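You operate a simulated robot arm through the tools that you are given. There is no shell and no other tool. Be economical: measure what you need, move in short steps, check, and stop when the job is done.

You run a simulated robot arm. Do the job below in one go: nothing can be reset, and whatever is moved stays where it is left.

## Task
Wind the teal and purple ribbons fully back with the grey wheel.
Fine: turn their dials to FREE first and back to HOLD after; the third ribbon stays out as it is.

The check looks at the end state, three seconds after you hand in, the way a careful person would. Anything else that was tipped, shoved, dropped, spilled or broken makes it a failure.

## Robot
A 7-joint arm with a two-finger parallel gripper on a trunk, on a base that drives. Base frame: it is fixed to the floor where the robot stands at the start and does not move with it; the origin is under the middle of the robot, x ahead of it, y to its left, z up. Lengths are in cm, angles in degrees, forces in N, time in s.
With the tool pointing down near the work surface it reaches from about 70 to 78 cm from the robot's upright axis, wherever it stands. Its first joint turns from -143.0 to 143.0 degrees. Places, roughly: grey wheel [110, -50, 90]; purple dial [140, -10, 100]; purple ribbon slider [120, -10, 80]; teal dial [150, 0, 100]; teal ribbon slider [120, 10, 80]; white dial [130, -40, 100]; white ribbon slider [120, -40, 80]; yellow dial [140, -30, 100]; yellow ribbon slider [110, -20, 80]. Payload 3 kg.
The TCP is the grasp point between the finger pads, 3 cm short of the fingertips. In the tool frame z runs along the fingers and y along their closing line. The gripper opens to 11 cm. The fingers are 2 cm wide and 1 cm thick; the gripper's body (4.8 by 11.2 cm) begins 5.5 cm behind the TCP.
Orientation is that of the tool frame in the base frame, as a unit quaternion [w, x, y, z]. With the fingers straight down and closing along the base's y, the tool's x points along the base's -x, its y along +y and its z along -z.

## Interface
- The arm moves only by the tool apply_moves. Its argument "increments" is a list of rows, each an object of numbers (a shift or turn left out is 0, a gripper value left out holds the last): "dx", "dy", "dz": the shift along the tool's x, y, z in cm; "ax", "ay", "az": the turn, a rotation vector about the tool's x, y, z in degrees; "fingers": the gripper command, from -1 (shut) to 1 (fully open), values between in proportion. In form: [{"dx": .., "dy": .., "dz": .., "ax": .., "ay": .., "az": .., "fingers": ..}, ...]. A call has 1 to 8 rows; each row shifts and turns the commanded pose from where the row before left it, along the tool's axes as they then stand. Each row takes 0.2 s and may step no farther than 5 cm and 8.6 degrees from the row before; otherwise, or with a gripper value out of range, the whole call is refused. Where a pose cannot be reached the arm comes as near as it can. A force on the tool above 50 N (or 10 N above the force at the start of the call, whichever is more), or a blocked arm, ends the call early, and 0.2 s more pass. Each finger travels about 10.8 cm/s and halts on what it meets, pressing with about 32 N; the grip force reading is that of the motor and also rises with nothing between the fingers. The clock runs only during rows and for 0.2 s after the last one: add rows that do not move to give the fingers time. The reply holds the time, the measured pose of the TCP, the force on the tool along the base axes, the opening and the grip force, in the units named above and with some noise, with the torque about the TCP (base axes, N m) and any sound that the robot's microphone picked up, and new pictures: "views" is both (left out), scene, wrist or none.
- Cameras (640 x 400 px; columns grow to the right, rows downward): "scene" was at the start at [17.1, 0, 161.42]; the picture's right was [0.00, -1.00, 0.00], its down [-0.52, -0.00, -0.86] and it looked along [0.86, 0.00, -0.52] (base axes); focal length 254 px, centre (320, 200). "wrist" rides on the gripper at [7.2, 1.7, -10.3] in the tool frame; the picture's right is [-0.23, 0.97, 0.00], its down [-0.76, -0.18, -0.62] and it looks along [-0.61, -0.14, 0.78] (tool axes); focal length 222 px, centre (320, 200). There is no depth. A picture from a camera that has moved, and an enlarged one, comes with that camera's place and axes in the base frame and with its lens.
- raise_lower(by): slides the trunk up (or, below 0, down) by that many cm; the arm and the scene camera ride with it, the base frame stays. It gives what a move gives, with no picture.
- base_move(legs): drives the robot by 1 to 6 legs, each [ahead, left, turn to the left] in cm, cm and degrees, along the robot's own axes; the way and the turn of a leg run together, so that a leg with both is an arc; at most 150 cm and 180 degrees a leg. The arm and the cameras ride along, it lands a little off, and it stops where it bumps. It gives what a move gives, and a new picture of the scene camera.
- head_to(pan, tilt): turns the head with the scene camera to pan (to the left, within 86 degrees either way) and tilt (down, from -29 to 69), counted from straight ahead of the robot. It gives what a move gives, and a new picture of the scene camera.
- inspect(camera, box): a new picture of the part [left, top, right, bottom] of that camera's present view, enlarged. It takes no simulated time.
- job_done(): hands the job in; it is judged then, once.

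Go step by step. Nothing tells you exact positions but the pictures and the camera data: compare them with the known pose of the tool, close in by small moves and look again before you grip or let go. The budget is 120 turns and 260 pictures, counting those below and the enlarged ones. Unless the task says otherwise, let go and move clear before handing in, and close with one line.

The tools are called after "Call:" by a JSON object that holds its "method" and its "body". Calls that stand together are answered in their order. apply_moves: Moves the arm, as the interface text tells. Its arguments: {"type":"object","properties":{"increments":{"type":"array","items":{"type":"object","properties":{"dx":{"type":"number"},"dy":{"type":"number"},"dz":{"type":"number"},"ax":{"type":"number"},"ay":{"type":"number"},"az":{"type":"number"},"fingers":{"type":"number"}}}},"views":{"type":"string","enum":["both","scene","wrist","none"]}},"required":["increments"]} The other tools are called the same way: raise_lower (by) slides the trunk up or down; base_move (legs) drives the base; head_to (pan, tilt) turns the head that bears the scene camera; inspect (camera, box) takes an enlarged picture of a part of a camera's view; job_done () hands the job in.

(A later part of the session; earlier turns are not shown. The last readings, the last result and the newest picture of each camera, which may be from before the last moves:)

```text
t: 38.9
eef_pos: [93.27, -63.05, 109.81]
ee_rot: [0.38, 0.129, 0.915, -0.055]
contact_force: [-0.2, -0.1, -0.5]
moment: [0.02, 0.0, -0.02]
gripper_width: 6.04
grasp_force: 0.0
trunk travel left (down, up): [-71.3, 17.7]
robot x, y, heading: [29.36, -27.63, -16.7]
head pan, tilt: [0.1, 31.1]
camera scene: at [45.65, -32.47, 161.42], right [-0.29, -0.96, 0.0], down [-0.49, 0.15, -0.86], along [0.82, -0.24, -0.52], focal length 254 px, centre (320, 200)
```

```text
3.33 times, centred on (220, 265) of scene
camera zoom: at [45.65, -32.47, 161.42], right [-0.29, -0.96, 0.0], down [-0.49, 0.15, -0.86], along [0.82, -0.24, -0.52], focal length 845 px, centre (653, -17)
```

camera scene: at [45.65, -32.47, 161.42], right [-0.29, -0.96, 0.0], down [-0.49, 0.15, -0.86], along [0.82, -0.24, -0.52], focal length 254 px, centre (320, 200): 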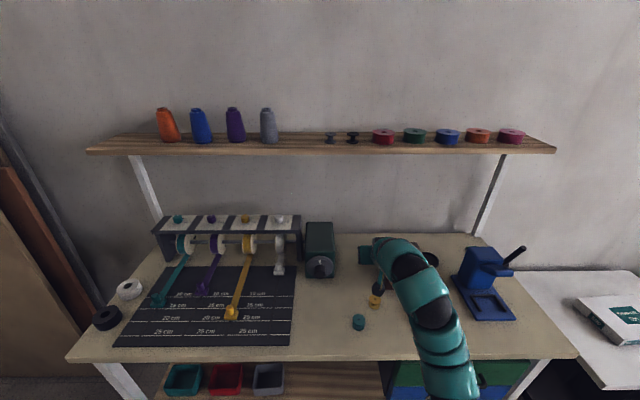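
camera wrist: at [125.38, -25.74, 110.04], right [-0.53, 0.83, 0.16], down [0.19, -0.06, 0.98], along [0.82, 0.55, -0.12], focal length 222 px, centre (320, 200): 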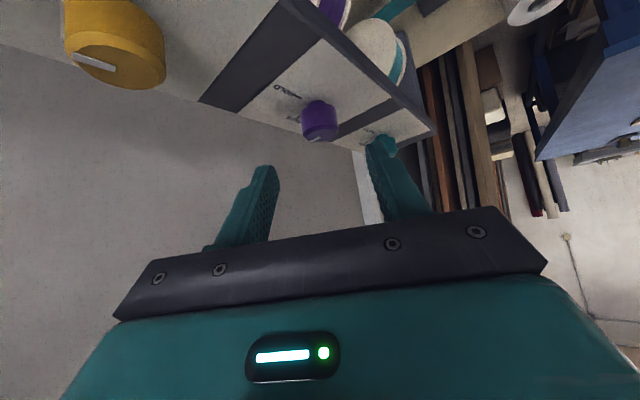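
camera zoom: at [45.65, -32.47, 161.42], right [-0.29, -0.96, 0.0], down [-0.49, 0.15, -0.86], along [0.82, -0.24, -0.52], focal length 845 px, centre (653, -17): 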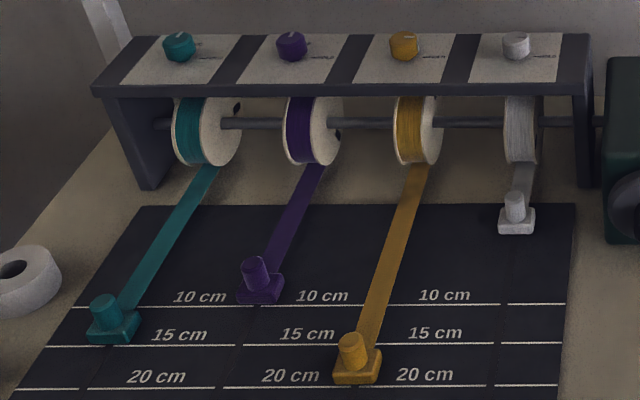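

The wheel is dead ahead: disc face at about (112.5,-52.7,89), hub about 4.3 cm thick and 4 cm long. I level the tool to horizontal while centring it, and lower the trunk.

Call:
{"method": "apply_moves", "body": {"increments": [{"ay": -7.5, "dy": 2.6, "dx": -0.5, "dz": 0.5}, {"ay": -7.5, "dy": 2.6, "dx": -0.5, "dz": 0.6}, {"ay": -7.5, "dy": 2.6, "dx": -0.4, "dz": 0.7}, {"ay": -7.5, "dy": 2.6, "dx": -0.3, "dz": 0.7}, {"ay": -7.5, "dy": 2.6, "dx": -0.2, "dz": 0.7}, {"ay": -7.5, "dy": 2.6, "dz": 0.8}, {}]}}

Call:
{"method": "raise_lower", "body": {"by": -12}}

```text
t: 40.5
eef_pos: [102.05, -49.24, 109.88]
ee_rot: [0.701, 0.099, 0.699, -0.1]
contact_force: [0.8, 0.3, -1.2]
moment: [-0.01, 0.0, 0.03]
gripper_width: 6.06
grasp_force: 0.0
trunk travel left (down, up): [-71.3, 17.7]
robot x, y, heading: [29.08, -27.28, -16.6]
head pan, tilt: [0.1, 31.1]
camera scene: at [45.64, -32.42, 161.43], right [-0.29, -0.96, 0.0], down [-0.49, 0.15, -0.86], along [0.82, -0.24, -0.52], focal length 254 px, centre (320, 200)
camera wrist: at [92.64, -44.75, 102.52], right [0.27, 0.94, 0.22], down [-0.65, 0.0, 0.76], along [0.71, -0.35, 0.61], focal length 222 px, centre (320, 200)
```

scene: 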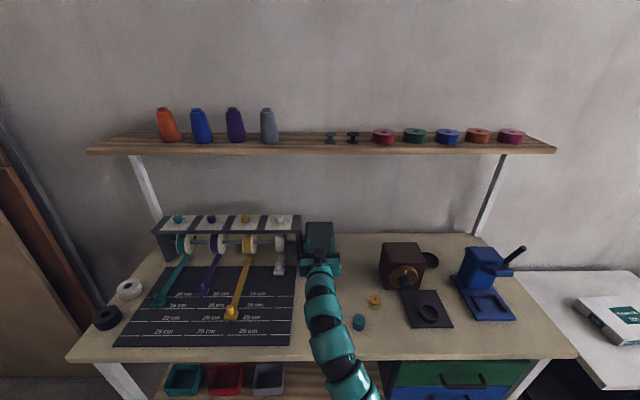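
wrist: 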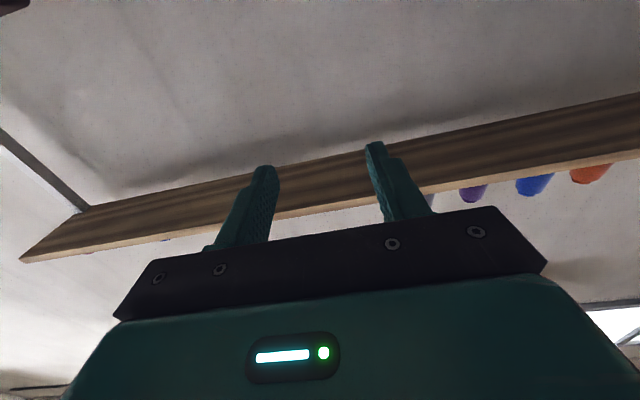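

```text
t: 42.0
eef_pos: [102.11, -49.22, 97.84]
ee_rot: [0.701, 0.097, 0.699, -0.1]
contact_force: [-0.3, 0.3, -0.1]
moment: [0.03, 0.0, 0.0]
gripper_width: 6.05
grasp_force: 0.1
trunk travel left (down, up): [-59.3, 29.7]
robot x, y, heading: [29.25, -27.4, -16.6]
head pan, tilt: [0.1, 31.1]
```

The tool is level with fingertips about 4 cm short of the hub. I lower it to the hub height and look.

Call:
{"method": "apply_moves", "body": {"increments": [{"dx": 3, "dy": -0.2, "fingers": 0.3}, {"dx": 3}, {"dx": 2.6}, {}]}}

Call:
{"method": "inspect", "body": {"camera": "scene", "box": [270, 190, 370, 290]}}

```text
t: 43.0
eef_pos: [102.09, -49.31, 90.26]
ee_rot: [0.708, 0.098, 0.692, -0.1]
contact_force: [-4.5, 0.7, 22.2]
moment: [0.92, 2.57, 0.21]
gripper_width: 7.15
grasp_force: 0.1
trunk travel left (down, up): [-59.3, 29.7]
robot x, y, heading: [29.49, -27.55, -16.8]
head pan, tilt: [0.1, 31.1]
stopped in row 4: the force on the tool passed its limit at 53 N (the readings are from after the stop); the commanded pose is now the measured one
camera scene: at [45.4, -32.34, 149.46], right [-0.29, -0.96, 0.0], down [-0.49, 0.15, -0.86], along [0.82, -0.25, -0.51], focal length 254 px, centre (320, 200)
camera wrist: at [92.76, -44.93, 82.88], right [0.27, 0.94, 0.23], down [-0.67, 0.01, 0.75], along [0.7, -0.35, 0.63], focal length 222 px, centre (320, 200)
```

scene: 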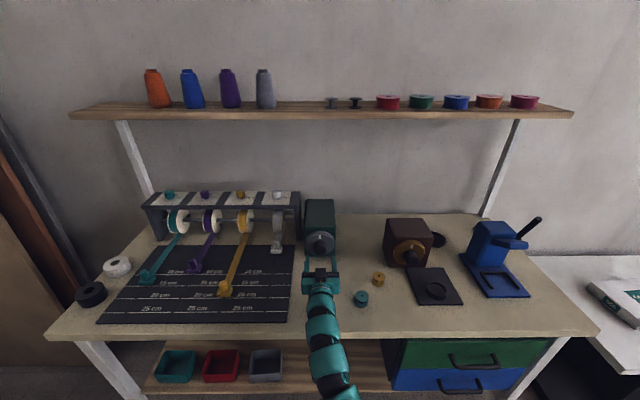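
wrist: 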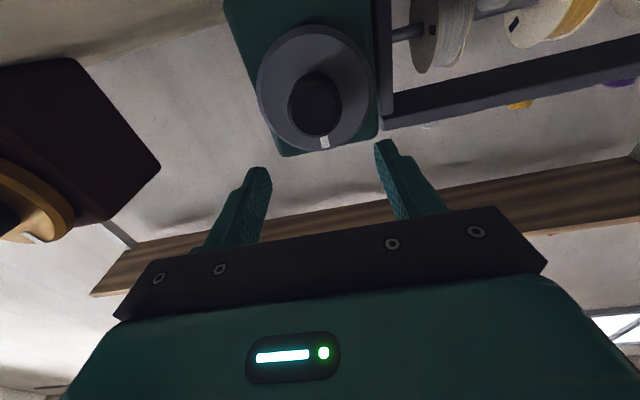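

```text
4.00 times, centred on (320, 240) of scene
camera zoom: at [45.4, -32.34, 149.46], right [-0.29, -0.96, 0.0], down [-0.49, 0.15, -0.86], along [0.82, -0.25, -0.51], focal length 1014 px, centre (320, 40)
```

zoom: 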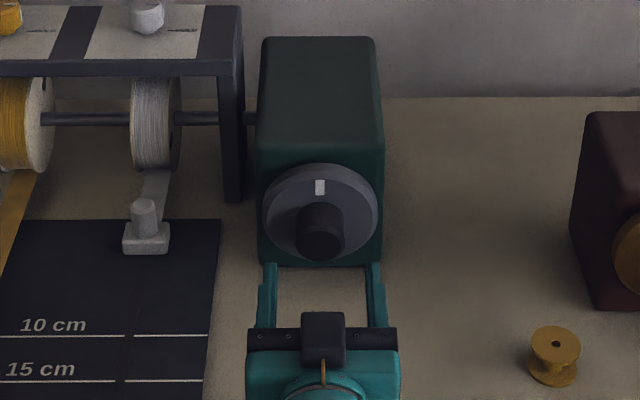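

The hand's underside (camera mount) touched the bench before reaching hub height. I'll lift and roll the hand 90° so the camera sits at the side.

Call:
{"method": "apply_moves", "body": {"increments": [{"dx": -4}, {"az": 8.5}, {"az": 8.5}, {"az": 8.5}, {"az": 8.5}, {"az": 8.5}, {"az": 8.5}, {"az": 8.5}], "views": "none"}}

Call:
{"method": "apply_moves", "body": {"increments": [{"az": 8.5}, {"az": 8.5}, {"az": 8.5}, {"az": 5}, {}]}}

```text
t: 44.8
eef_pos: [102.11, -49.46, 93.83]
ee_rot: [0.663, 0.431, 0.553, 0.264]
contact_force: [0.1, 0.5, -0.1]
moment: [-0.01, -0.02, 0.02]
gripper_width: 7.17
grasp_force: 0.0
trunk travel left (down, up): [-59.3, 29.7]
robot x, y, heading: [29.54, -27.31, -16.6]
head pan, tilt: [0.1, 31.1]
```

```text
t: 46.0
eef_pos: [102.14, -49.29, 93.9]
ee_rot: [0.57, 0.561, 0.422, 0.428]
contact_force: [-0.2, 0.1, -0.2]
moment: [0.0, -0.02, 0.0]
gripper_width: 7.16
grasp_force: 0.1
trunk travel left (down, up): [-59.3, 29.7]
robot x, y, heading: [29.45, -27.31, -16.6]
head pan, tilt: [0.1, 31.1]
camera scene: at [45.68, -32.39, 149.42], right [-0.29, -0.96, 0.0], down [-0.49, 0.15, -0.86], along [0.82, -0.24, -0.52], focal length 254 px, centre (320, 200)
camera wrist: at [94.17, -39.57, 95.48], right [-0.08, -0.21, 0.97], down [-0.81, -0.56, -0.19], along [0.58, -0.8, -0.13], focal length 222 px, centre (320, 200)
```

scene: 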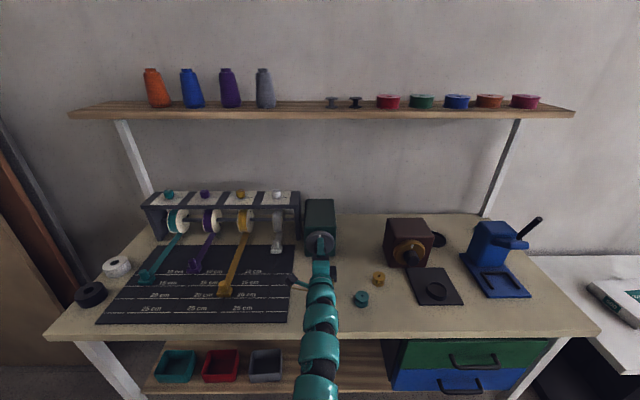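
wrist: 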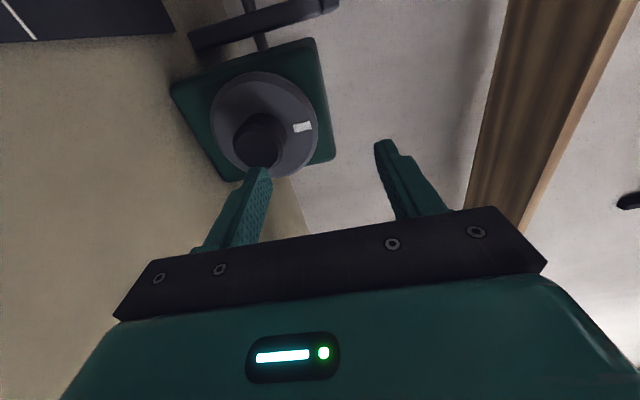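

The hand is rolled with the camera left. I'll lower to about z 88.8, still short of the hub, and look.

Call:
{"method": "apply_moves", "body": {"increments": [{"dy": -2.6, "ax": 0.8}, {"dy": -2.5}, {"dz": 0.5}, {}]}}

Call:
{"method": "inspect", "body": {"camera": "scene", "box": [270, 190, 370, 290]}}

```text
t: 47.0
eef_pos: [102.77, -49.59, 88.82]
ee_rot: [0.566, 0.565, 0.424, 0.425]
contact_force: [-0.2, -0.1, 0.5]
moment: [-0.01, 0.06, -0.02]
gripper_width: 7.14
grasp_force: 0.0
trunk travel left (down, up): [-59.3, 29.7]
robot x, y, heading: [29.6, -27.3, -16.4]
head pan, tilt: [0.1, 31.1]
camera scene: at [45.67, -32.38, 149.42], right [-0.29, -0.96, 0.0], down [-0.49, 0.15, -0.86], along [0.82, -0.24, -0.52], focal length 254 px, centre (320, 200)
camera wrist: at [94.73, -39.75, 90.55], right [-0.07, -0.22, 0.97], down [-0.81, -0.56, -0.18], along [0.58, -0.8, -0.14], focal length 222 px, centre (320, 200)
```

scene: 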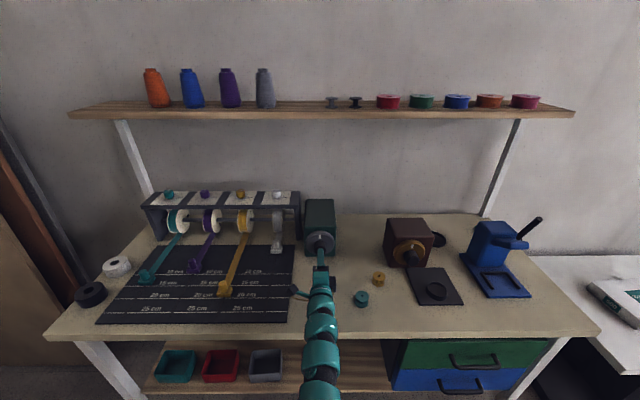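
wrist: 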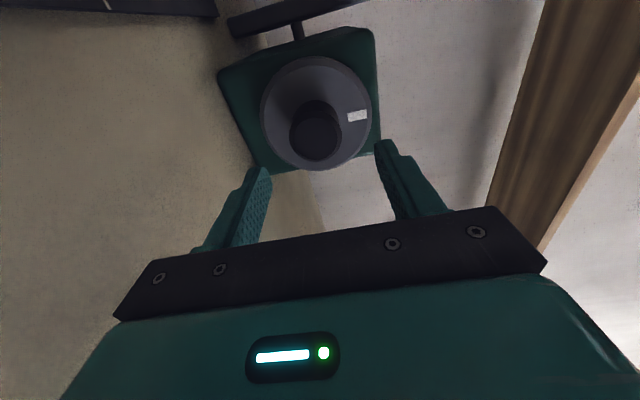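

```text
4.00 times, centred on (320, 240) of scene
camera zoom: at [45.67, -32.38, 149.42], right [-0.29, -0.96, 0.0], down [-0.49, 0.15, -0.86], along [0.82, -0.24, -0.52], focal length 1014 px, centre (320, 40)
```

zoom: 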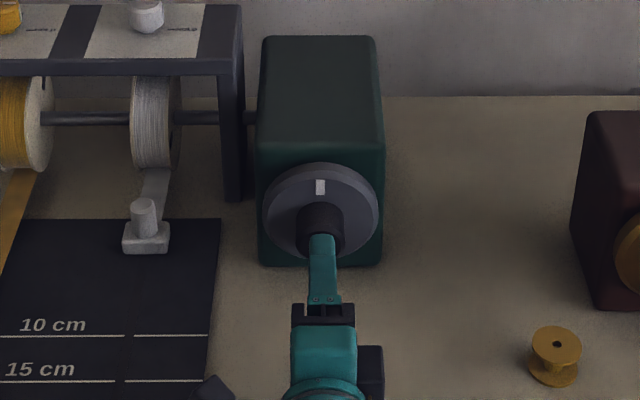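

Aligned with the hub. Advancing 6.2 cm over it.

Call:
{"method": "apply_moves", "body": {"increments": [{"dz": 2.5}, {"dz": 2.2}, {"dz": 1.5}, {}], "views": "wrist"}}

Call:
{"method": "inspect", "body": {"camera": "scene", "box": [270, 190, 370, 290]}}

```text
t: 48.0
eef_pos: [108.56, -51.25, 88.72]
ee_rot: [0.567, 0.564, 0.425, 0.425]
contact_force: [-0.2, 0.4, 0.1]
moment: [-0.01, 0.0, -0.02]
gripper_width: 7.15
grasp_force: 0.1
trunk travel left (down, up): [-59.3, 29.7]
robot x, y, heading: [29.51, -27.3, -16.7]
head pan, tilt: [0.1, 31.1]
camera wrist: at [100.72, -41.47, 90.56], right [-0.07, -0.22, 0.97], down [-0.81, -0.56, -0.18], along [0.58, -0.8, -0.14], focal length 222 px, centre (320, 200)
```

wrist: 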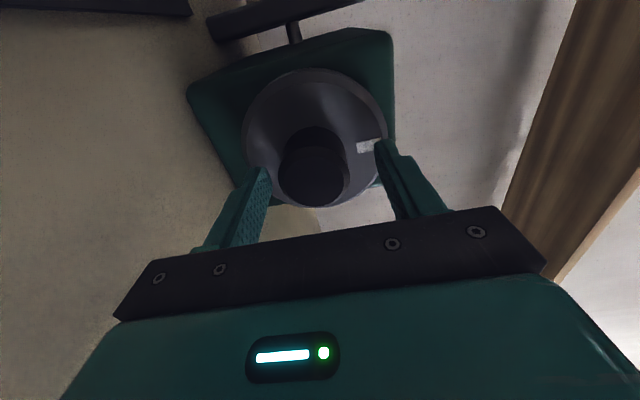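

```text
4.00 times, centred on (320, 240) of scene
camera zoom: at [45.67, -32.38, 149.42], right [-0.29, -0.96, 0.0], down [-0.49, 0.15, -0.86], along [0.82, -0.24, -0.52], focal length 1014 px, centre (320, 40)
```

zoom: 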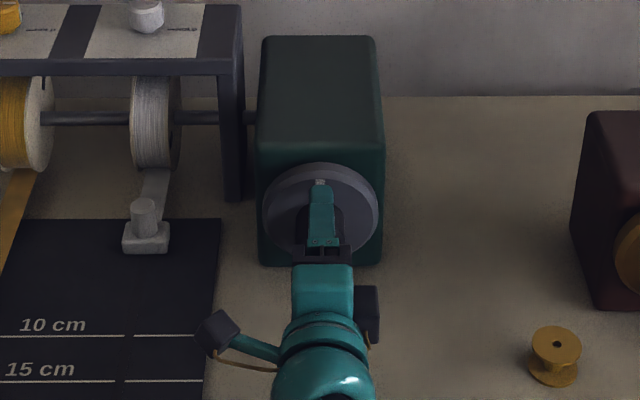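

The hub is between the fingers. Closing.

Call:
{"method": "apply_moves", "body": {"increments": [{"dy": -0.2, "fingers": -1}, {}, {}, {}], "views": "wrist"}}

```text
t: 49.0
eef_pos: [108.68, -51.34, 88.63]
ee_rot: [0.565, 0.565, 0.424, 0.426]
contact_force: [-7.7, -0.1, -12.1]
moment: [0.24, 0.86, -0.14]
gripper_width: 4.35
grasp_force: 45.0
trunk travel left (down, up): [-59.3, 29.7]
robot x, y, heading: [29.52, -27.2, -16.5]
head pan, tilt: [0.1, 31.1]
camera wrist: at [100.73, -41.48, 90.23], right [-0.06, -0.22, 0.97], down [-0.81, -0.56, -0.18], along [0.58, -0.8, -0.14], focal length 222 px, centre (320, 200)
```

wrist: 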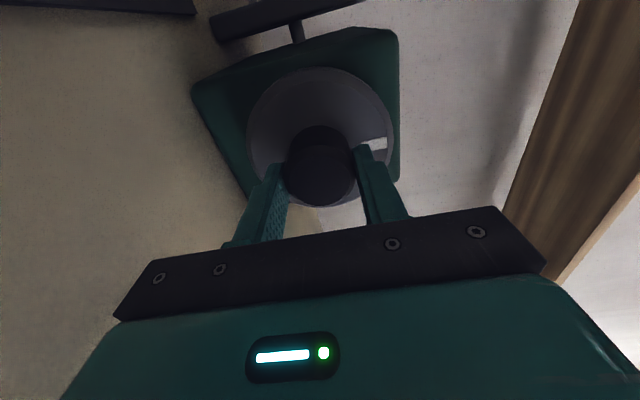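

Gripped (4.35 cm hub). A test turn of 24° clockwise to see which way the ribbons go.

Call:
{"method": "apply_moves", "body": {"increments": [{"dy": -0.12}, {"az": 8}, {"az": 8}, {"az": 8}, {}], "views": "none"}}

Call:
{"method": "inspect", "body": {"camera": "scene", "box": [100, 180, 360, 330]}}

```text
t: 50.2
eef_pos: [108.57, -51.18, 88.4]
ee_rot: [0.464, 0.64, 0.298, 0.535]
contact_force: [1.1, -1.5, -1.2]
moment: [0.16, 0.57, 0.13]
gripper_width: 4.37
grasp_force: 44.7
trunk travel left (down, up): [-59.3, 29.7]
robot x, y, heading: [29.41, -27.58, -17.0]
head pan, tilt: [0.1, 31.1]
```

```text
2.46 times, centred on (230, 255) of scene
camera zoom: at [45.73, -32.42, 149.42], right [-0.29, -0.96, 0.0], down [-0.49, 0.15, -0.86], along [0.82, -0.24, -0.52], focal length 624 px, centre (542, 65)
```

zoom: 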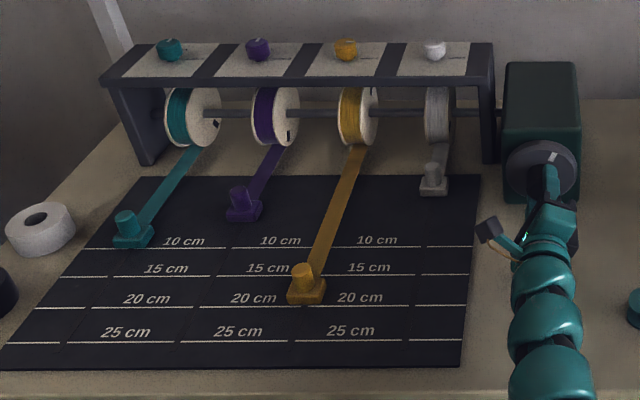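

Clockwise winds both in: teal and purple came back about 2.5 cm each. Continuing.

Call:
{"method": "apply_moves", "body": {"increments": [{"az": 8}, {"az": 8}, {"az": 8}, {}], "views": "none"}}

Call:
{"method": "inspect", "body": {"camera": "scene", "box": [100, 180, 360, 330]}}

```text
t: 51.2
eef_pos: [108.7, -51.29, 88.46]
ee_rot: [0.344, 0.688, 0.157, 0.619]
contact_force: [-3.5, 1.3, -3.8]
moment: [0.21, 0.66, 0.14]
gripper_width: 4.33
grasp_force: 45.1
trunk travel left (down, up): [-59.3, 29.7]
robot x, y, heading: [29.1, -27.43, -17.1]
head pan, tilt: [0.1, 31.1]
```

```text
2.46 times, centred on (230, 255) of scene
camera zoom: at [45.71, -32.4, 149.42], right [-0.29, -0.96, 0.0], down [-0.49, 0.15, -0.86], along [0.82, -0.24, -0.52], focal length 624 px, centre (542, 65)
```

zoom: 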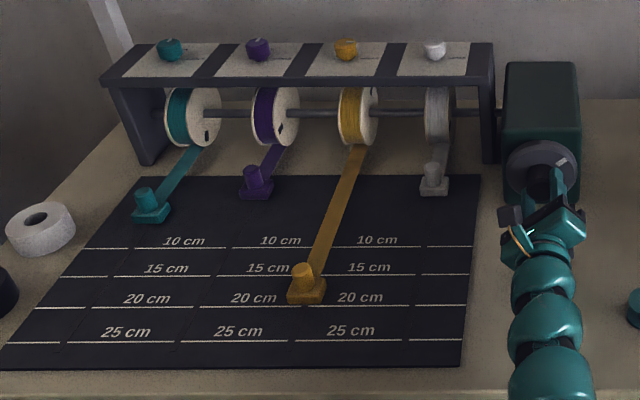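

Purple is almost level with the wound-in white one; teal has some way to go. Small steps now.

Call:
{"method": "apply_moves", "body": {"increments": [{"az": 6}, {}], "views": "none"}}

Call:
{"method": "inspect", "body": {"camera": "scene", "box": [130, 190, 300, 290]}}

```text
t: 51.8
eef_pos: [108.77, -51.32, 88.49]
ee_rot: [0.31, 0.696, 0.122, 0.636]
contact_force: [-1.4, -0.9, -4.0]
moment: [0.19, 0.6, 0.3]
gripper_width: 4.35
grasp_force: 45.0
trunk travel left (down, up): [-59.3, 29.7]
robot x, y, heading: [28.75, -27.35, -16.7]
head pan, tilt: [0.1, 31.1]
```

```text
3.76 times, centred on (215, 240) of scene
camera zoom: at [45.73, -32.42, 149.42], right [-0.29, -0.96, 0.0], down [-0.49, 0.15, -0.86], along [0.82, -0.24, -0.52], focal length 954 px, centre (715, 49)
```

zoom: 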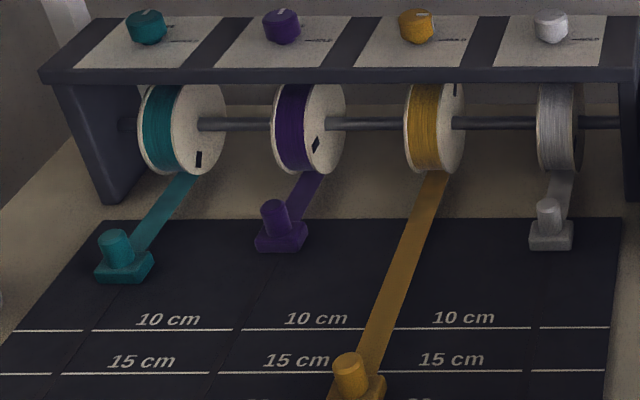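

Call:
{"method": "apply_moves", "body": {"increments": [{"az": 6}, {}], "views": "none"}}

Call:
{"method": "inspect", "body": {"camera": "scene", "box": [130, 190, 300, 290]}}

```text
t: 52.4
eef_pos: [108.63, -51.23, 88.44]
ee_rot: [0.277, 0.701, 0.085, 0.652]
contact_force: [-0.5, -0.6, -5.2]
moment: [0.2, 0.58, 0.47]
gripper_width: 4.35
grasp_force: 44.8
trunk travel left (down, up): [-59.3, 29.7]
robot x, y, heading: [29.46, -27.36, -16.7]
head pan, tilt: [0.1, 31.1]
```

```text
3.76 times, centred on (215, 240) of scene
camera zoom: at [45.74, -32.42, 149.41], right [-0.29, -0.96, 0.0], down [-0.5, 0.15, -0.86], along [0.82, -0.24, -0.52], focal length 954 px, centre (715, 49)
```

zoom: 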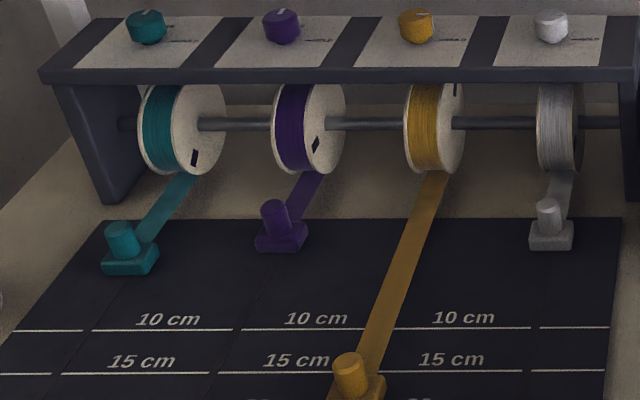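

Purple has stopped at home and slips harmlessly; teal continues (about 15° to go).

Call:
{"method": "apply_moves", "body": {"increments": [{"az": 6}, {"az": 4}, {}], "views": "none"}}

Call:
{"method": "inspect", "body": {"camera": "scene", "box": [130, 190, 300, 290]}}

Call:
{"method": "inspect", "body": {"camera": "scene", "box": [280, 200, 380, 300]}}

```text
t: 53.2
eef_pos: [108.66, -51.3, 88.49]
ee_rot: [0.22, 0.706, 0.023, 0.673]
contact_force: [0.3, -0.6, -4.1]
moment: [0.08, 0.3, 0.47]
gripper_width: 4.34
grasp_force: 44.6
trunk travel left (down, up): [-59.3, 29.7]
robot x, y, heading: [29.14, -27.72, -16.8]
head pan, tilt: [0.1, 31.1]
```

```text
3.76 times, centred on (215, 240) of scene
camera zoom: at [45.76, -32.4, 149.41], right [-0.29, -0.96, 0.0], down [-0.5, 0.15, -0.86], along [0.82, -0.24, -0.52], focal length 954 px, centre (715, 49)
```

zoom: 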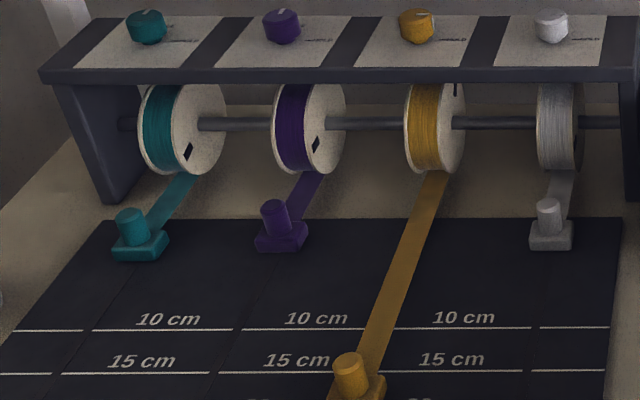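

```text
4.00 times, centred on (330, 250) of scene
camera zoom: at [45.76, -32.4, 149.41], right [-0.29, -0.96, 0.0], down [-0.5, 0.15, -0.86], along [0.82, -0.24, -0.52], focal length 1014 px, centre (280, 0)
```

zoom: 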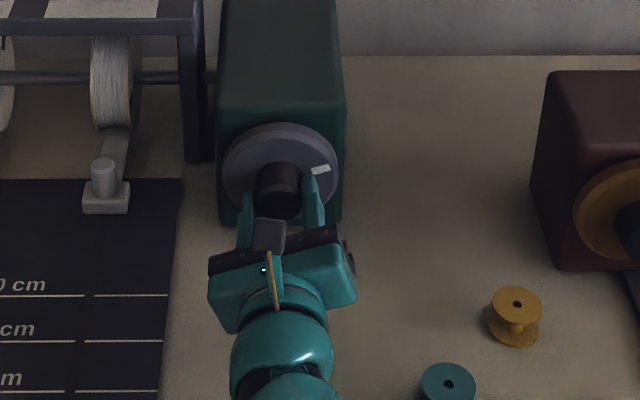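

Call:
{"method": "apply_moves", "body": {"increments": [{"az": 6}, {"az": 4}, {}], "views": "none"}}

Call:
{"method": "inspect", "body": {"camera": "scene", "box": [130, 190, 300, 290]}}

```text
t: 54.0
eef_pos: [108.76, -51.29, 88.41]
ee_rot: [0.16, 0.705, -0.038, 0.69]
contact_force: [-2.0, 0.2, -5.2]
moment: [0.19, 0.48, 0.3]
gripper_width: 4.34
grasp_force: 44.6
trunk travel left (down, up): [-59.3, 29.7]
robot x, y, heading: [29.53, -27.0, -16.7]
head pan, tilt: [0.1, 31.1]
```

```text
3.76 times, centred on (215, 240) of scene
camera zoom: at [45.75, -32.37, 149.41], right [-0.29, -0.96, 0.0], down [-0.5, 0.15, -0.86], along [0.82, -0.24, -0.52], focal length 954 px, centre (715, 49)
```

zoom: 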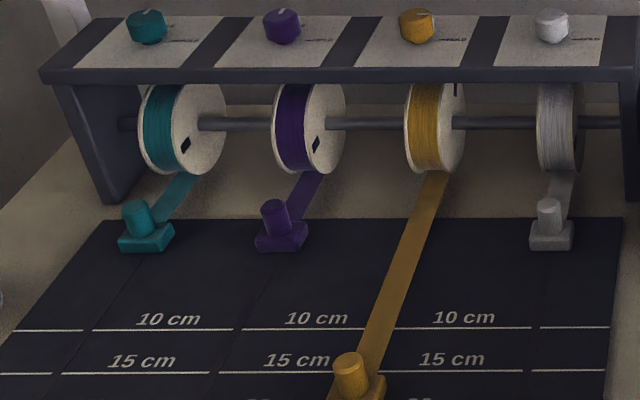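

Teal now matches purple. A final 5° ensures it is fully against its stop.

Call:
{"method": "apply_moves", "body": {"increments": [{"az": 5}, {}], "views": "none"}}

Call:
{"method": "inspect", "body": {"camera": "scene", "box": [130, 200, 300, 310]}}

```text
t: 54.6
eef_pos: [108.73, -51.27, 88.5]
ee_rot: [0.13, 0.703, -0.069, 0.696]
contact_force: [2.3, 2.6, -6.3]
moment: [0.08, 0.19, -0.63]
gripper_width: 4.35
grasp_force: 45.1
trunk travel left (down, up): [-59.3, 29.7]
robot x, y, heading: [29.3, -27.7, -16.9]
head pan, tilt: [0.1, 31.1]
```

```text
3.64 times, centred on (215, 255) of scene
camera zoom: at [45.78, -32.37, 149.41], right [-0.29, -0.96, 0.0], down [-0.5, 0.15, -0.86], along [0.82, -0.24, -0.52], focal length 922 px, centre (702, 0)
```

zoom: 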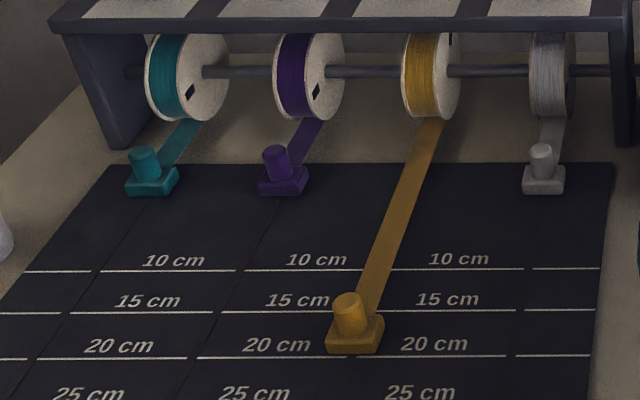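

All are wound in, yellow is untouched, and the torque reversal shows the stop is reached. I'll release, retract and raise the trunk.

Call:
{"method": "apply_moves", "body": {"increments": [{"fingers": 0.3}, {}, {"dz": -3}, {"dz": -4}, {}], "views": "none"}}

Call:
{"method": "raise_lower", "body": {"by": 12}}

Call:
{"method": "apply_moves", "body": {"increments": [{"az": -8.5}, {"az": -8.5}, {"az": -8.5}, {"az": -8.5}, {"az": -8.5}, {"az": -8.5}, {"az": -8.5}, {"az": -8.5}], "views": "none"}}

Call:
{"method": "apply_moves", "body": {"increments": [{"az": -8.5}, {"az": -8.5}, {"az": -8.5}, {"az": -8.5}, {"az": -8.5}, {"az": -8.5}, {"az": -8.5}, {"az": -8.5}], "views": "scene"}}

```text
t: 55.8
eef_pos: [101.82, -49.41, 88.56]
ee_rot: [0.13, 0.703, -0.067, 0.696]
contact_force: [0.4, -0.9, 0.1]
moment: [0.03, 0.04, -0.03]
gripper_width: 7.16
grasp_force: 0.1
trunk travel left (down, up): [-59.3, 29.7]
robot x, y, heading: [29.24, -27.49, -16.6]
head pan, tilt: [0.1, 31.1]
```

```text
t: 57.3
eef_pos: [101.87, -49.36, 100.47]
ee_rot: [0.13, 0.703, -0.068, 0.696]
contact_force: [-0.5, -0.2, 0.3]
moment: [-0.02, 0.01, 0.05]
gripper_width: 7.15
grasp_force: 0.0
trunk travel left (down, up): [-71.3, 17.7]
robot x, y, heading: [29.36, -27.76, -16.7]
head pan, tilt: [0.1, 31.1]
```

```text
t: 59.1
eef_pos: [101.95, -49.29, 100.58]
ee_rot: [0.498, 0.62, 0.337, 0.504]
contact_force: [-0.8, 0.2, 0.1]
moment: [-0.03, -0.02, 0.02]
gripper_width: 7.16
grasp_force: 0.0
trunk travel left (down, up): [-71.3, 17.7]
robot x, y, heading: [29.11, -27.45, -16.6]
head pan, tilt: [0.1, 31.1]
```

```text
t: 60.9
eef_pos: [101.95, -49.37, 100.52]
ee_rot: [0.694, 0.325, 0.627, 0.139]
contact_force: [0.0, 0.9, -0.1]
moment: [-0.01, -0.02, -0.01]
gripper_width: 7.15
grasp_force: 0.1
trunk travel left (down, up): [-71.3, 17.7]
robot x, y, heading: [29.44, -27.2, -16.6]
head pan, tilt: [0.1, 31.1]
camera scene: at [45.68, -32.39, 161.42], right [-0.29, -0.96, 0.0], down [-0.49, 0.15, -0.86], along [0.82, -0.24, -0.52], focal length 254 px, centre (320, 200)
```

scene: 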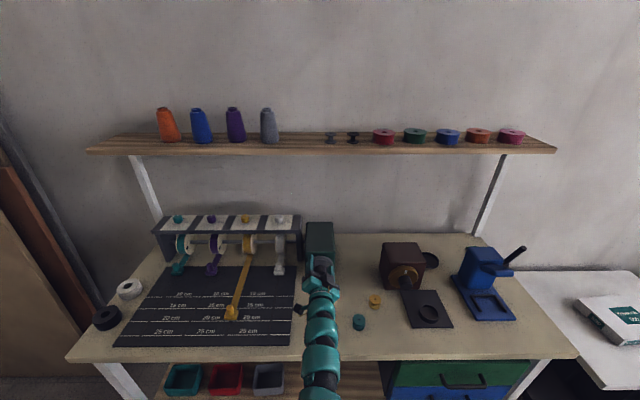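

Call:
{"method": "apply_moves", "body": {"increments": [{"az": -7.8}, {"az": -7.8}, {"az": -7.8}, {"az": -7.8}, {"az": -7.8}, {"dx": -4}, {"dx": -4}], "views": "none"}}

Call:
{"method": "apply_moves", "body": {"increments": [{"ay": 7.5, "dz": -1}, {"ay": 7.5, "dz": -1}, {"ay": 7.5, "dz": -1}, {"ay": 7.5, "dz": -1}, {"ay": 7.5}, {"ay": 7.5}, {}], "views": "none"}}

```text
t: 62.5
eef_pos: [101.93, -49.29, 108.45]
ee_rot: [0.701, 0.099, 0.699, -0.1]
contact_force: [0.4, -0.7, 0.2]
moment: [0.03, 0.01, 0.02]
gripper_width: 7.16
grasp_force: 0.1
trunk travel left (down, up): [-71.3, 17.7]
robot x, y, heading: [29.52, -27.67, -16.6]
head pan, tilt: [0.1, 31.1]
```

```text
t: 64.1
eef_pos: [98.06, -48.21, 109.35]
ee_rot: [0.379, 0.131, 0.914, -0.055]
contact_force: [0.3, 0.0, 0.2]
moment: [-0.01, -0.02, 0.0]
gripper_width: 7.14
grasp_force: 0.0
trunk travel left (down, up): [-71.3, 17.7]
robot x, y, heading: [29.23, -27.1, -16.7]
head pan, tilt: [0.1, 31.1]
```

Now driving back to the dials: left first, then ahead.

Call:
{"method": "base_move", "body": {"legs": [[0, 52, 0.5], [26, 0, 0]]}}

Call:
{"method": "apply_moves", "body": {"increments": [{"fingers": 0.1}, {}], "views": "wrist"}}

```text
t: 68.6
eef_pos: [138.24, -5.16, 109.2]
ee_rot: [0.38, 0.127, 0.915, -0.053]
contact_force: [0.0, 0.1, -0.5]
moment: [-0.01, 0.0, 0.01]
gripper_width: 7.14
grasp_force: 0.1
trunk travel left (down, up): [-71.3, 17.7]
robot x, y, heading: [69.09, 14.93, -16.2]
head pan, tilt: [0.1, 31.1]
camera scene: at [85.61, 10.26, 161.41], right [-0.28, -0.96, 0.0], down [-0.5, 0.14, -0.86], along [0.82, -0.24, -0.52], focal length 254 px, centre (320, 200)
```

scene: 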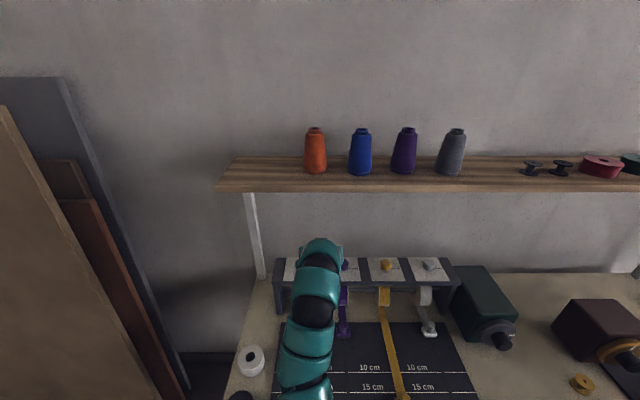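

```text
t: 69.2
eef_pos: [137.97, -5.16, 109.32]
ee_rot: [0.38, 0.126, 0.915, -0.053]
contact_force: [0.1, 0.0, 0.9]
moment: [0.01, 0.02, 0.0]
gripper_width: 6.05
grasp_force: 0.0
trunk travel left (down, up): [-71.3, 17.7]
robot x, y, heading: [69.2, 15.14, -16.3]
head pan, tilt: [0.1, 31.1]
camera wrist: at [126.49, -0.2, 111.51], right [0.42, 0.89, 0.16], down [0.04, -0.2, 0.98], along [0.91, -0.4, -0.12], focal length 222 px, centre (320, 200)
```

wrist: 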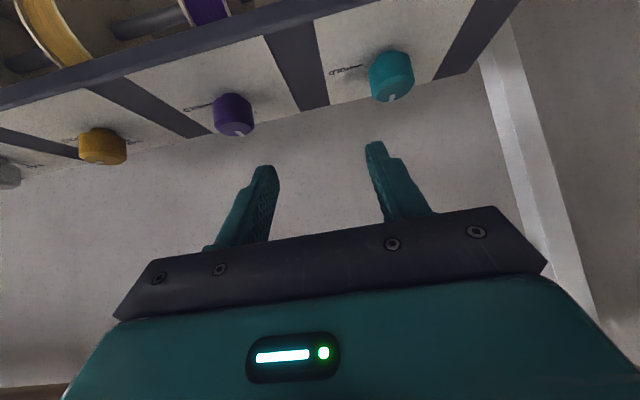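

Both marks still point to FREE. I turn the tool counter-clockwise to start from the other side, then hover over teal.

Call:
{"method": "apply_moves", "body": {"increments": [{"ax": -5.8, "az": -5.8}, {"ax": -5.8, "az": -5.8}, {"ax": -5.8, "az": -5.8}, {"ax": -5.8, "az": -5.8}, {"ax": -5.8, "az": -5.8}, {"ax": -5.8, "az": -5.8}, {"ax": -5.8, "az": -5.8}, {"dx": 0.14, "dy": -1.38, "dz": 4.1}], "views": "wrist"}}

```text
t: 71.0
eef_pos: [141.01, -4.3, 106.27]
ee_rot: [0.358, -0.33, 0.863, 0.136]
contact_force: [0.0, -0.5, 0.1]
moment: [0.0, 0.03, 0.03]
gripper_width: 6.03
grasp_force: 0.1
trunk travel left (down, up): [-71.3, 17.7]
robot x, y, heading: [69.22, 14.89, -16.2]
head pan, tilt: [0.1, 31.1]
camera wrist: at [130.73, -11.36, 108.43], right [-0.53, 0.83, 0.16], down [0.19, -0.07, 0.98], along [0.83, 0.55, -0.12], focal length 222 px, centre (320, 200)
```

wrist: 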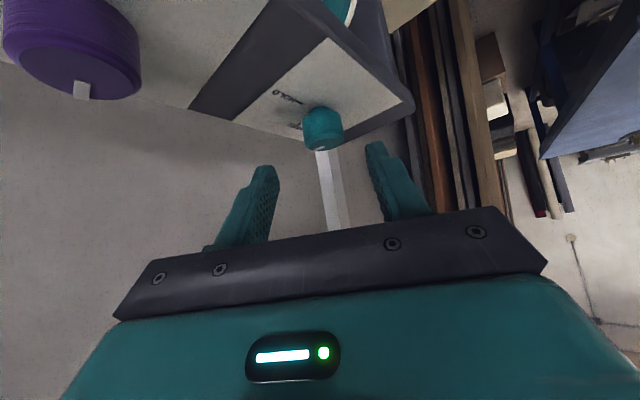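

Centred. Advancing 5.9 cm and gripping.

Call:
{"method": "apply_moves", "body": {"increments": [{"dz": 2.5}, {"dz": 2}, {"dz": 1.4}, {"fingers": -1}, {}, {}, {}], "views": "wrist"}}

```text
t: 72.6
eef_pos: [144.09, -1.22, 102.06]
ee_rot: [0.357, -0.33, 0.863, 0.136]
contact_force: [-10.0, 13.7, -10.6]
moment: [1.57, 0.17, 0.21]
gripper_width: 3.36
grasp_force: 44.6
trunk travel left (down, up): [-71.3, 17.7]
robot x, y, heading: [69.57, 15.29, -16.4]
head pan, tilt: [0.1, 31.1]
camera wrist: at [133.73, -8.34, 104.31], right [-0.53, 0.83, 0.16], down [0.19, -0.07, 0.98], along [0.83, 0.55, -0.12], focal length 222 px, centre (320, 200)
```

wrist: 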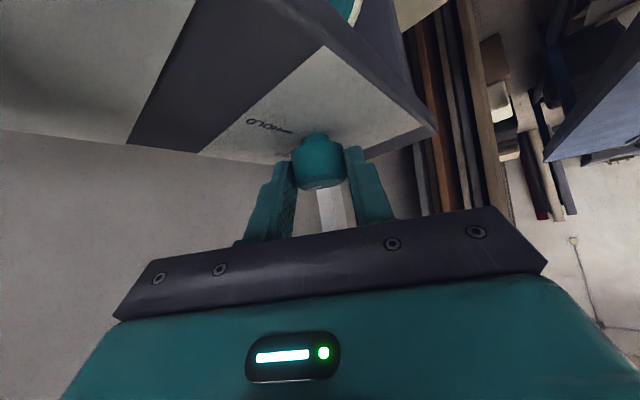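

Call:
{"method": "apply_moves", "body": {"increments": [{"dy": 0.15}, {"dy": 0.2, "ax": 5.66, "az": 5.66, "dx": -0.01, "dz": 0.01}, {"dy": 0.2, "ax": 5.66, "az": 5.66, "dx": -0.01, "dz": 0.01}, {"dy": 0.2, "ax": 5.66, "az": 5.66, "dx": -0.01, "dz": 0.01}, {"dy": 0.2, "ax": 5.66, "az": 5.66, "dx": -0.01, "dz": 0.01}, {}], "views": "none"}}

```text
t: 74.0
eef_pos: [143.64, -0.56, 102.2]
ee_rot: [0.382, -0.078, 0.92, 0.032]
contact_force: [-5.1, 13.6, -11.9]
moment: [0.78, 0.55, 0.2]
gripper_width: 3.34
grasp_force: 45.0
trunk travel left (down, up): [-71.3, 17.7]
robot x, y, heading: [68.92, 15.17, -16.0]
head pan, tilt: [0.1, 31.1]
```

Call:
{"method": "apply_moves", "body": {"increments": [{"dy": 0.15}, {"dy": 0.21, "ax": 5.66, "az": 5.66, "dx": -0.01, "dz": 0.01}, {"dy": 0.21, "ax": 5.66, "az": 5.66, "dx": -0.01, "dz": 0.01}, {"dy": 0.21, "ax": 5.66, "az": 5.66, "dx": -0.01, "dz": 0.01}, {"dy": 0.21, "ax": 5.66, "az": 5.66, "dx": -0.01, "dz": 0.01}, {}], "views": "none"}}

Call:
{"method": "apply_moves", "body": {"increments": [{"dy": 0.21, "ax": 5.66, "az": 5.66, "dx": -0.01, "dz": 0.01}, {"dy": 0.21, "ax": 5.66, "az": 5.66, "dx": -0.01, "dz": 0.01}, {"dy": 0.21, "ax": 5.66, "az": 5.66, "dx": -0.01, "dz": 0.01}, {"ax": 1.41, "az": 1.41}, {}], "views": "wrist"}}

```text
t: 75.4
eef_pos: [143.84, 0.1, 102.07]
ee_rot: [0.377, 0.18, 0.905, -0.075]
contact_force: [1.3, 1.5, -5.1]
moment: [0.61, 0.49, 0.04]
gripper_width: 3.36
grasp_force: 45.2
trunk travel left (down, up): [-71.3, 17.7]
robot x, y, heading: [69.15, 15.27, -16.3]
head pan, tilt: [0.1, 31.1]
```

```text
t: 76.6
eef_pos: [144.15, 0.66, 102.15]
ee_rot: [0.351, 0.379, 0.842, -0.157]
contact_force: [7.0, -4.6, 3.4]
moment: [-0.75, -0.08, 0.35]
gripper_width: 3.36
grasp_force: 45.3
trunk travel left (down, up): [-71.3, 17.7]
robot x, y, heading: [69.13, 15.23, -16.2]
head pan, tilt: [0.1, 31.1]
camera wrist: at [137.18, 11.08, 104.32], right [0.83, 0.53, 0.16], down [-0.07, -0.19, 0.98], along [0.55, -0.83, -0.12], focal length 222 px, centre (320, 200)
```

wrist: 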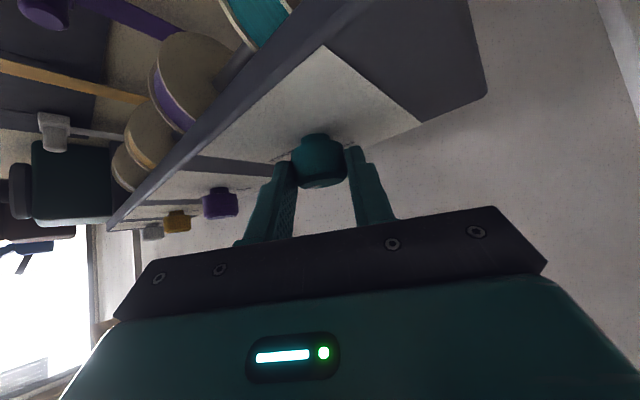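

Call:
{"method": "apply_moves", "body": {"increments": [{"fingers": 0.1}, {}, {"dz": -2}, {"dz": -4}, {"dz": -4}], "views": "none"}}

Call:
{"method": "inspect", "body": {"camera": "scene", "box": [270, 240, 370, 302]}}

```text
t: 77.8
eef_pos: [139.38, 6.02, 109.2]
ee_rot: [0.35, 0.379, 0.842, -0.158]
contact_force: [0.5, 0.0, 0.3]
moment: [-0.03, -0.01, 0.0]
gripper_width: 6.05
grasp_force: 0.1
trunk travel left (down, up): [-71.3, 17.7]
robot x, y, heading: [68.99, 15.19, -16.4]
head pan, tilt: [0.1, 31.1]
```

```text
6.40 times, centred on (320, 271) of scene
camera zoom: at [85.43, 10.36, 161.43], right [-0.28, -0.96, 0.0], down [-0.5, 0.14, -0.86], along [0.82, -0.24, -0.52], focal length 1622 px, centre (320, -254)
```

zoom: 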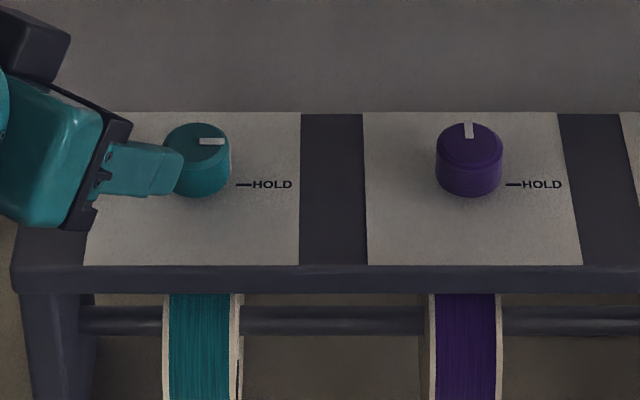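

Teal is back at HOLD. Now over to purple: turn the tool counter-clockwise, then shift right.

Call:
{"method": "apply_moves", "body": {"increments": [{"ax": -5.8, "az": -5.8}, {"ax": -5.8, "az": -5.8}, {"ax": -5.8, "az": -5.8}, {"ax": -5.8, "az": -5.8}, {"ax": -5.8, "az": -5.8}, {"ax": -5.8, "az": -5.8}, {"ax": -5.8, "az": -5.8}, {"ax": -5.8, "az": -5.8}], "views": "none"}}

Call:
{"method": "apply_moves", "body": {"increments": [{"ax": -5.8, "az": -5.8}, {"ax": -5.8, "az": -5.8}, {"ax": -5.8, "az": -5.8}, {"dx": 2.47, "dy": -3.2, "dz": -2.47}, {"dx": 2.47, "dy": -3.2, "dz": -2.47}, {"dx": 2.47, "dy": -3.2, "dz": -2.47}, {"dx": 2.47, "dy": -3.2, "dz": -2.47}, {"dx": 2.47, "dy": -3.2, "dz": -2.47}], "views": "wrist"}}

```text
t: 79.6
eef_pos: [139.39, 5.95, 109.17]
ee_rot: [0.379, -0.141, 0.913, 0.058]
contact_force: [-0.3, -0.3, 0.4]
moment: [-0.01, 0.03, 0.02]
gripper_width: 6.05
grasp_force: 0.0
trunk travel left (down, up): [-71.3, 17.7]
robot x, y, heading: [68.99, 15.33, -16.1]
head pan, tilt: [0.1, 31.1]
```

```text
t: 81.4
eef_pos: [137.07, -17.61, 109.22]
ee_rot: [0.359, -0.331, 0.862, 0.136]
contact_force: [-0.9, 0.3, 0.0]
moment: [0.0, -0.01, 0.0]
gripper_width: 6.04
grasp_force: 0.1
trunk travel left (down, up): [-71.3, 17.7]
robot x, y, heading: [69.05, 14.96, -16.1]
head pan, tilt: [0.1, 31.1]
camera wrist: at [126.68, -24.7, 111.4], right [-0.53, 0.83, 0.16], down [0.19, -0.07, 0.98], along [0.83, 0.55, -0.12], focal length 222 px, centre (320, 200)
```

wrist: 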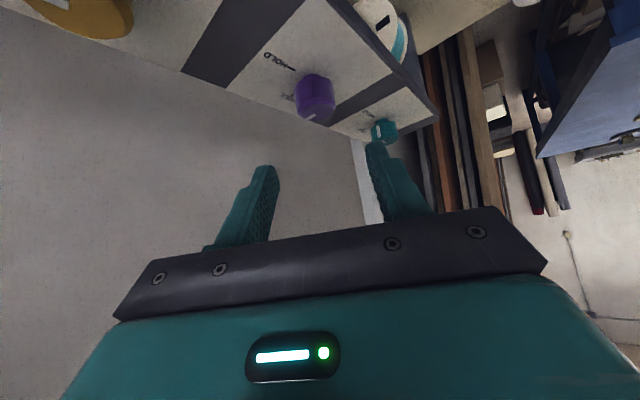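

Call:
{"method": "apply_moves", "body": {"increments": [{"dx": 2.05, "dz": 2.05}, {"dz": 2.5}, {}], "views": "wrist"}}

```text
t: 82.2
eef_pos: [138.47, -16.33, 104.59]
ee_rot: [0.359, -0.331, 0.862, 0.135]
contact_force: [-1.0, 0.2, 0.1]
moment: [0.0, -0.01, 0.01]
gripper_width: 6.01
grasp_force: 0.1
trunk travel left (down, up): [-71.3, 17.7]
robot x, y, heading: [69.01, 15.03, -16.2]
head pan, tilt: [0.1, 31.1]
camera wrist: at [127.99, -23.41, 106.79], right [-0.53, 0.83, 0.16], down [0.19, -0.07, 0.98], along [0.83, 0.55, -0.12], focal length 222 px, centre (320, 200)
```

wrist: 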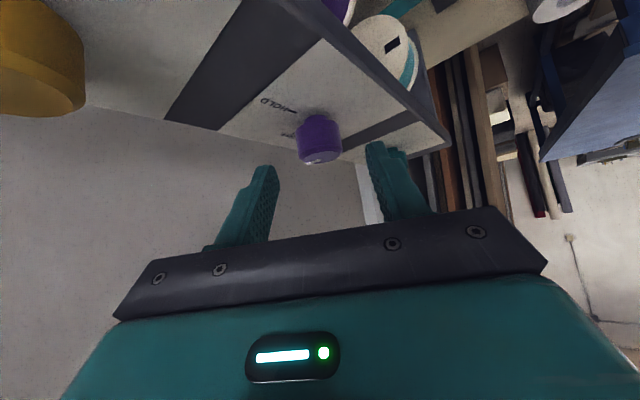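

Centred on purple; advancing 3.6 cm and gripping.

Call:
{"method": "apply_moves", "body": {"increments": [{"dz": 2}, {"dz": 1.6}, {"fingers": -1}, {}, {}, {}], "views": "wrist"}}

```text
t: 83.6
eef_pos: [140.35, -14.64, 102.03]
ee_rot: [0.358, -0.331, 0.862, 0.137]
contact_force: [4.7, -0.9, 2.4]
moment: [0.42, 0.21, -0.05]
gripper_width: 3.39
grasp_force: 44.7
trunk travel left (down, up): [-71.3, 17.7]
robot x, y, heading: [68.77, 15.24, -16.1]
head pan, tilt: [0.1, 31.1]
camera wrist: at [129.92, -21.69, 104.22], right [-0.53, 0.83, 0.16], down [0.19, -0.07, 0.98], along [0.83, 0.55, -0.12], focal length 222 px, centre (320, 200)
```

wrist: 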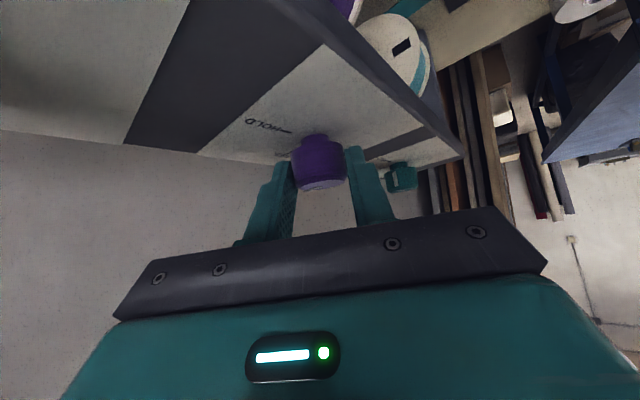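

Call:
{"method": "apply_moves", "body": {"increments": [{"dy": 0.2, "ax": 5.66, "az": 5.66, "dx": -0.01, "dz": 0.01}, {"dy": 0.2, "ax": 5.66, "az": 5.66, "dx": -0.01, "dz": 0.01}, {"dy": 0.2, "ax": 5.66, "az": 5.66, "dx": -0.01, "dz": 0.01}, {"dy": 0.2, "ax": 5.66, "az": 5.66, "dx": -0.01, "dz": 0.01}, {}], "views": "none"}}

Call:
{"method": "apply_moves", "body": {"increments": [{"dy": 0.21, "ax": 5.66, "az": 5.66, "dx": -0.01, "dz": 0.01}, {"dy": 0.21, "ax": 5.66, "az": 5.66, "dx": -0.01, "dz": 0.01}, {"dy": 0.21, "ax": 5.66, "az": 5.66, "dx": -0.01, "dz": 0.01}, {"dy": 0.21, "ax": 5.66, "az": 5.66, "dx": -0.01, "dz": 0.01}, {}], "views": "none"}}

```text
t: 84.8
eef_pos: [140.03, -13.92, 101.96]
ee_rot: [0.383, -0.079, 0.92, 0.032]
contact_force: [10.2, -5.5, 10.6]
moment: [0.14, -0.03, -0.09]
gripper_width: 3.37
grasp_force: 45.0
trunk travel left (down, up): [-71.3, 17.7]
robot x, y, heading: [68.89, 14.76, -16.4]
head pan, tilt: [0.1, 31.1]
```

```text
t: 86.0
eef_pos: [140.06, -13.44, 102.05]
ee_rot: [0.378, 0.179, 0.905, -0.074]
contact_force: [13.5, -15.4, 18.2]
moment: [-0.72, -0.16, -0.12]
gripper_width: 3.37
grasp_force: 44.9
trunk travel left (down, up): [-71.3, 17.7]
robot x, y, heading: [69.11, 15.12, -16.3]
head pan, tilt: [0.1, 31.1]
```

Call:
{"method": "apply_moves", "body": {"increments": [{"dy": -0.1, "dx": -0.2}, {"dy": 0.17, "ax": 5.66, "az": 5.66}, {"dy": 0.17, "ax": 5.66, "az": 5.66}, {"dy": 0.17, "ax": 5.66, "az": 5.66}, {"ax": 1.41, "az": 1.41}, {}, {"fingers": 0.1}, {}], "views": "none"}}

Call:
{"method": "apply_moves", "body": {"increments": [{"dz": -2}, {"dz": -4}, {"dz": -4}, {"dz": -4}], "views": "none"}}

Call:
{"method": "inspect", "body": {"camera": "scene", "box": [270, 240, 370, 302]}}

```text
t: 87.8
eef_pos: [140.42, -12.79, 102.04]
ee_rot: [0.35, 0.377, 0.843, -0.155]
contact_force: [-0.5, 0.5, 0.9]
moment: [0.02, 0.0, 0.0]
gripper_width: 6.04
grasp_force: 0.1
trunk travel left (down, up): [-71.3, 17.7]
robot x, y, heading: [68.95, 15.28, -16.4]
head pan, tilt: [0.1, 31.1]
```

```text
t: 88.8
eef_pos: [133.64, -5.4, 112.11]
ee_rot: [0.351, 0.377, 0.843, -0.156]
contact_force: [-0.1, -0.2, 0.1]
moment: [0.01, 0.01, -0.01]
gripper_width: 6.08
grasp_force: 0.2
trunk travel left (down, up): [-71.3, 17.7]
robot x, y, heading: [69.01, 14.72, -16.2]
head pan, tilt: [0.1, 31.1]
```

```text
6.40 times, centred on (320, 271) of scene
camera zoom: at [85.42, 10.39, 161.43], right [-0.28, -0.96, 0.0], down [-0.5, 0.14, -0.86], along [0.82, -0.24, -0.52], focal length 1622 px, centre (320, -254)
```

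zoom: 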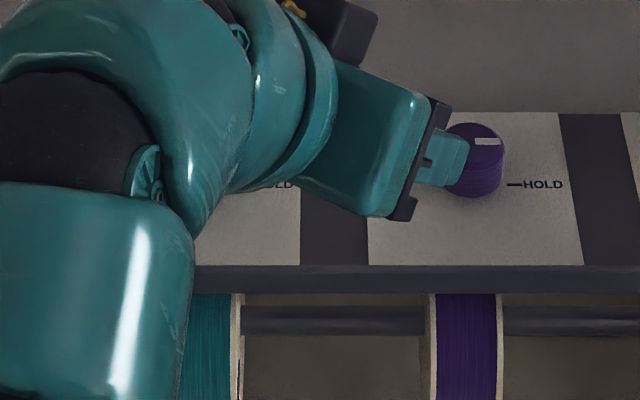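

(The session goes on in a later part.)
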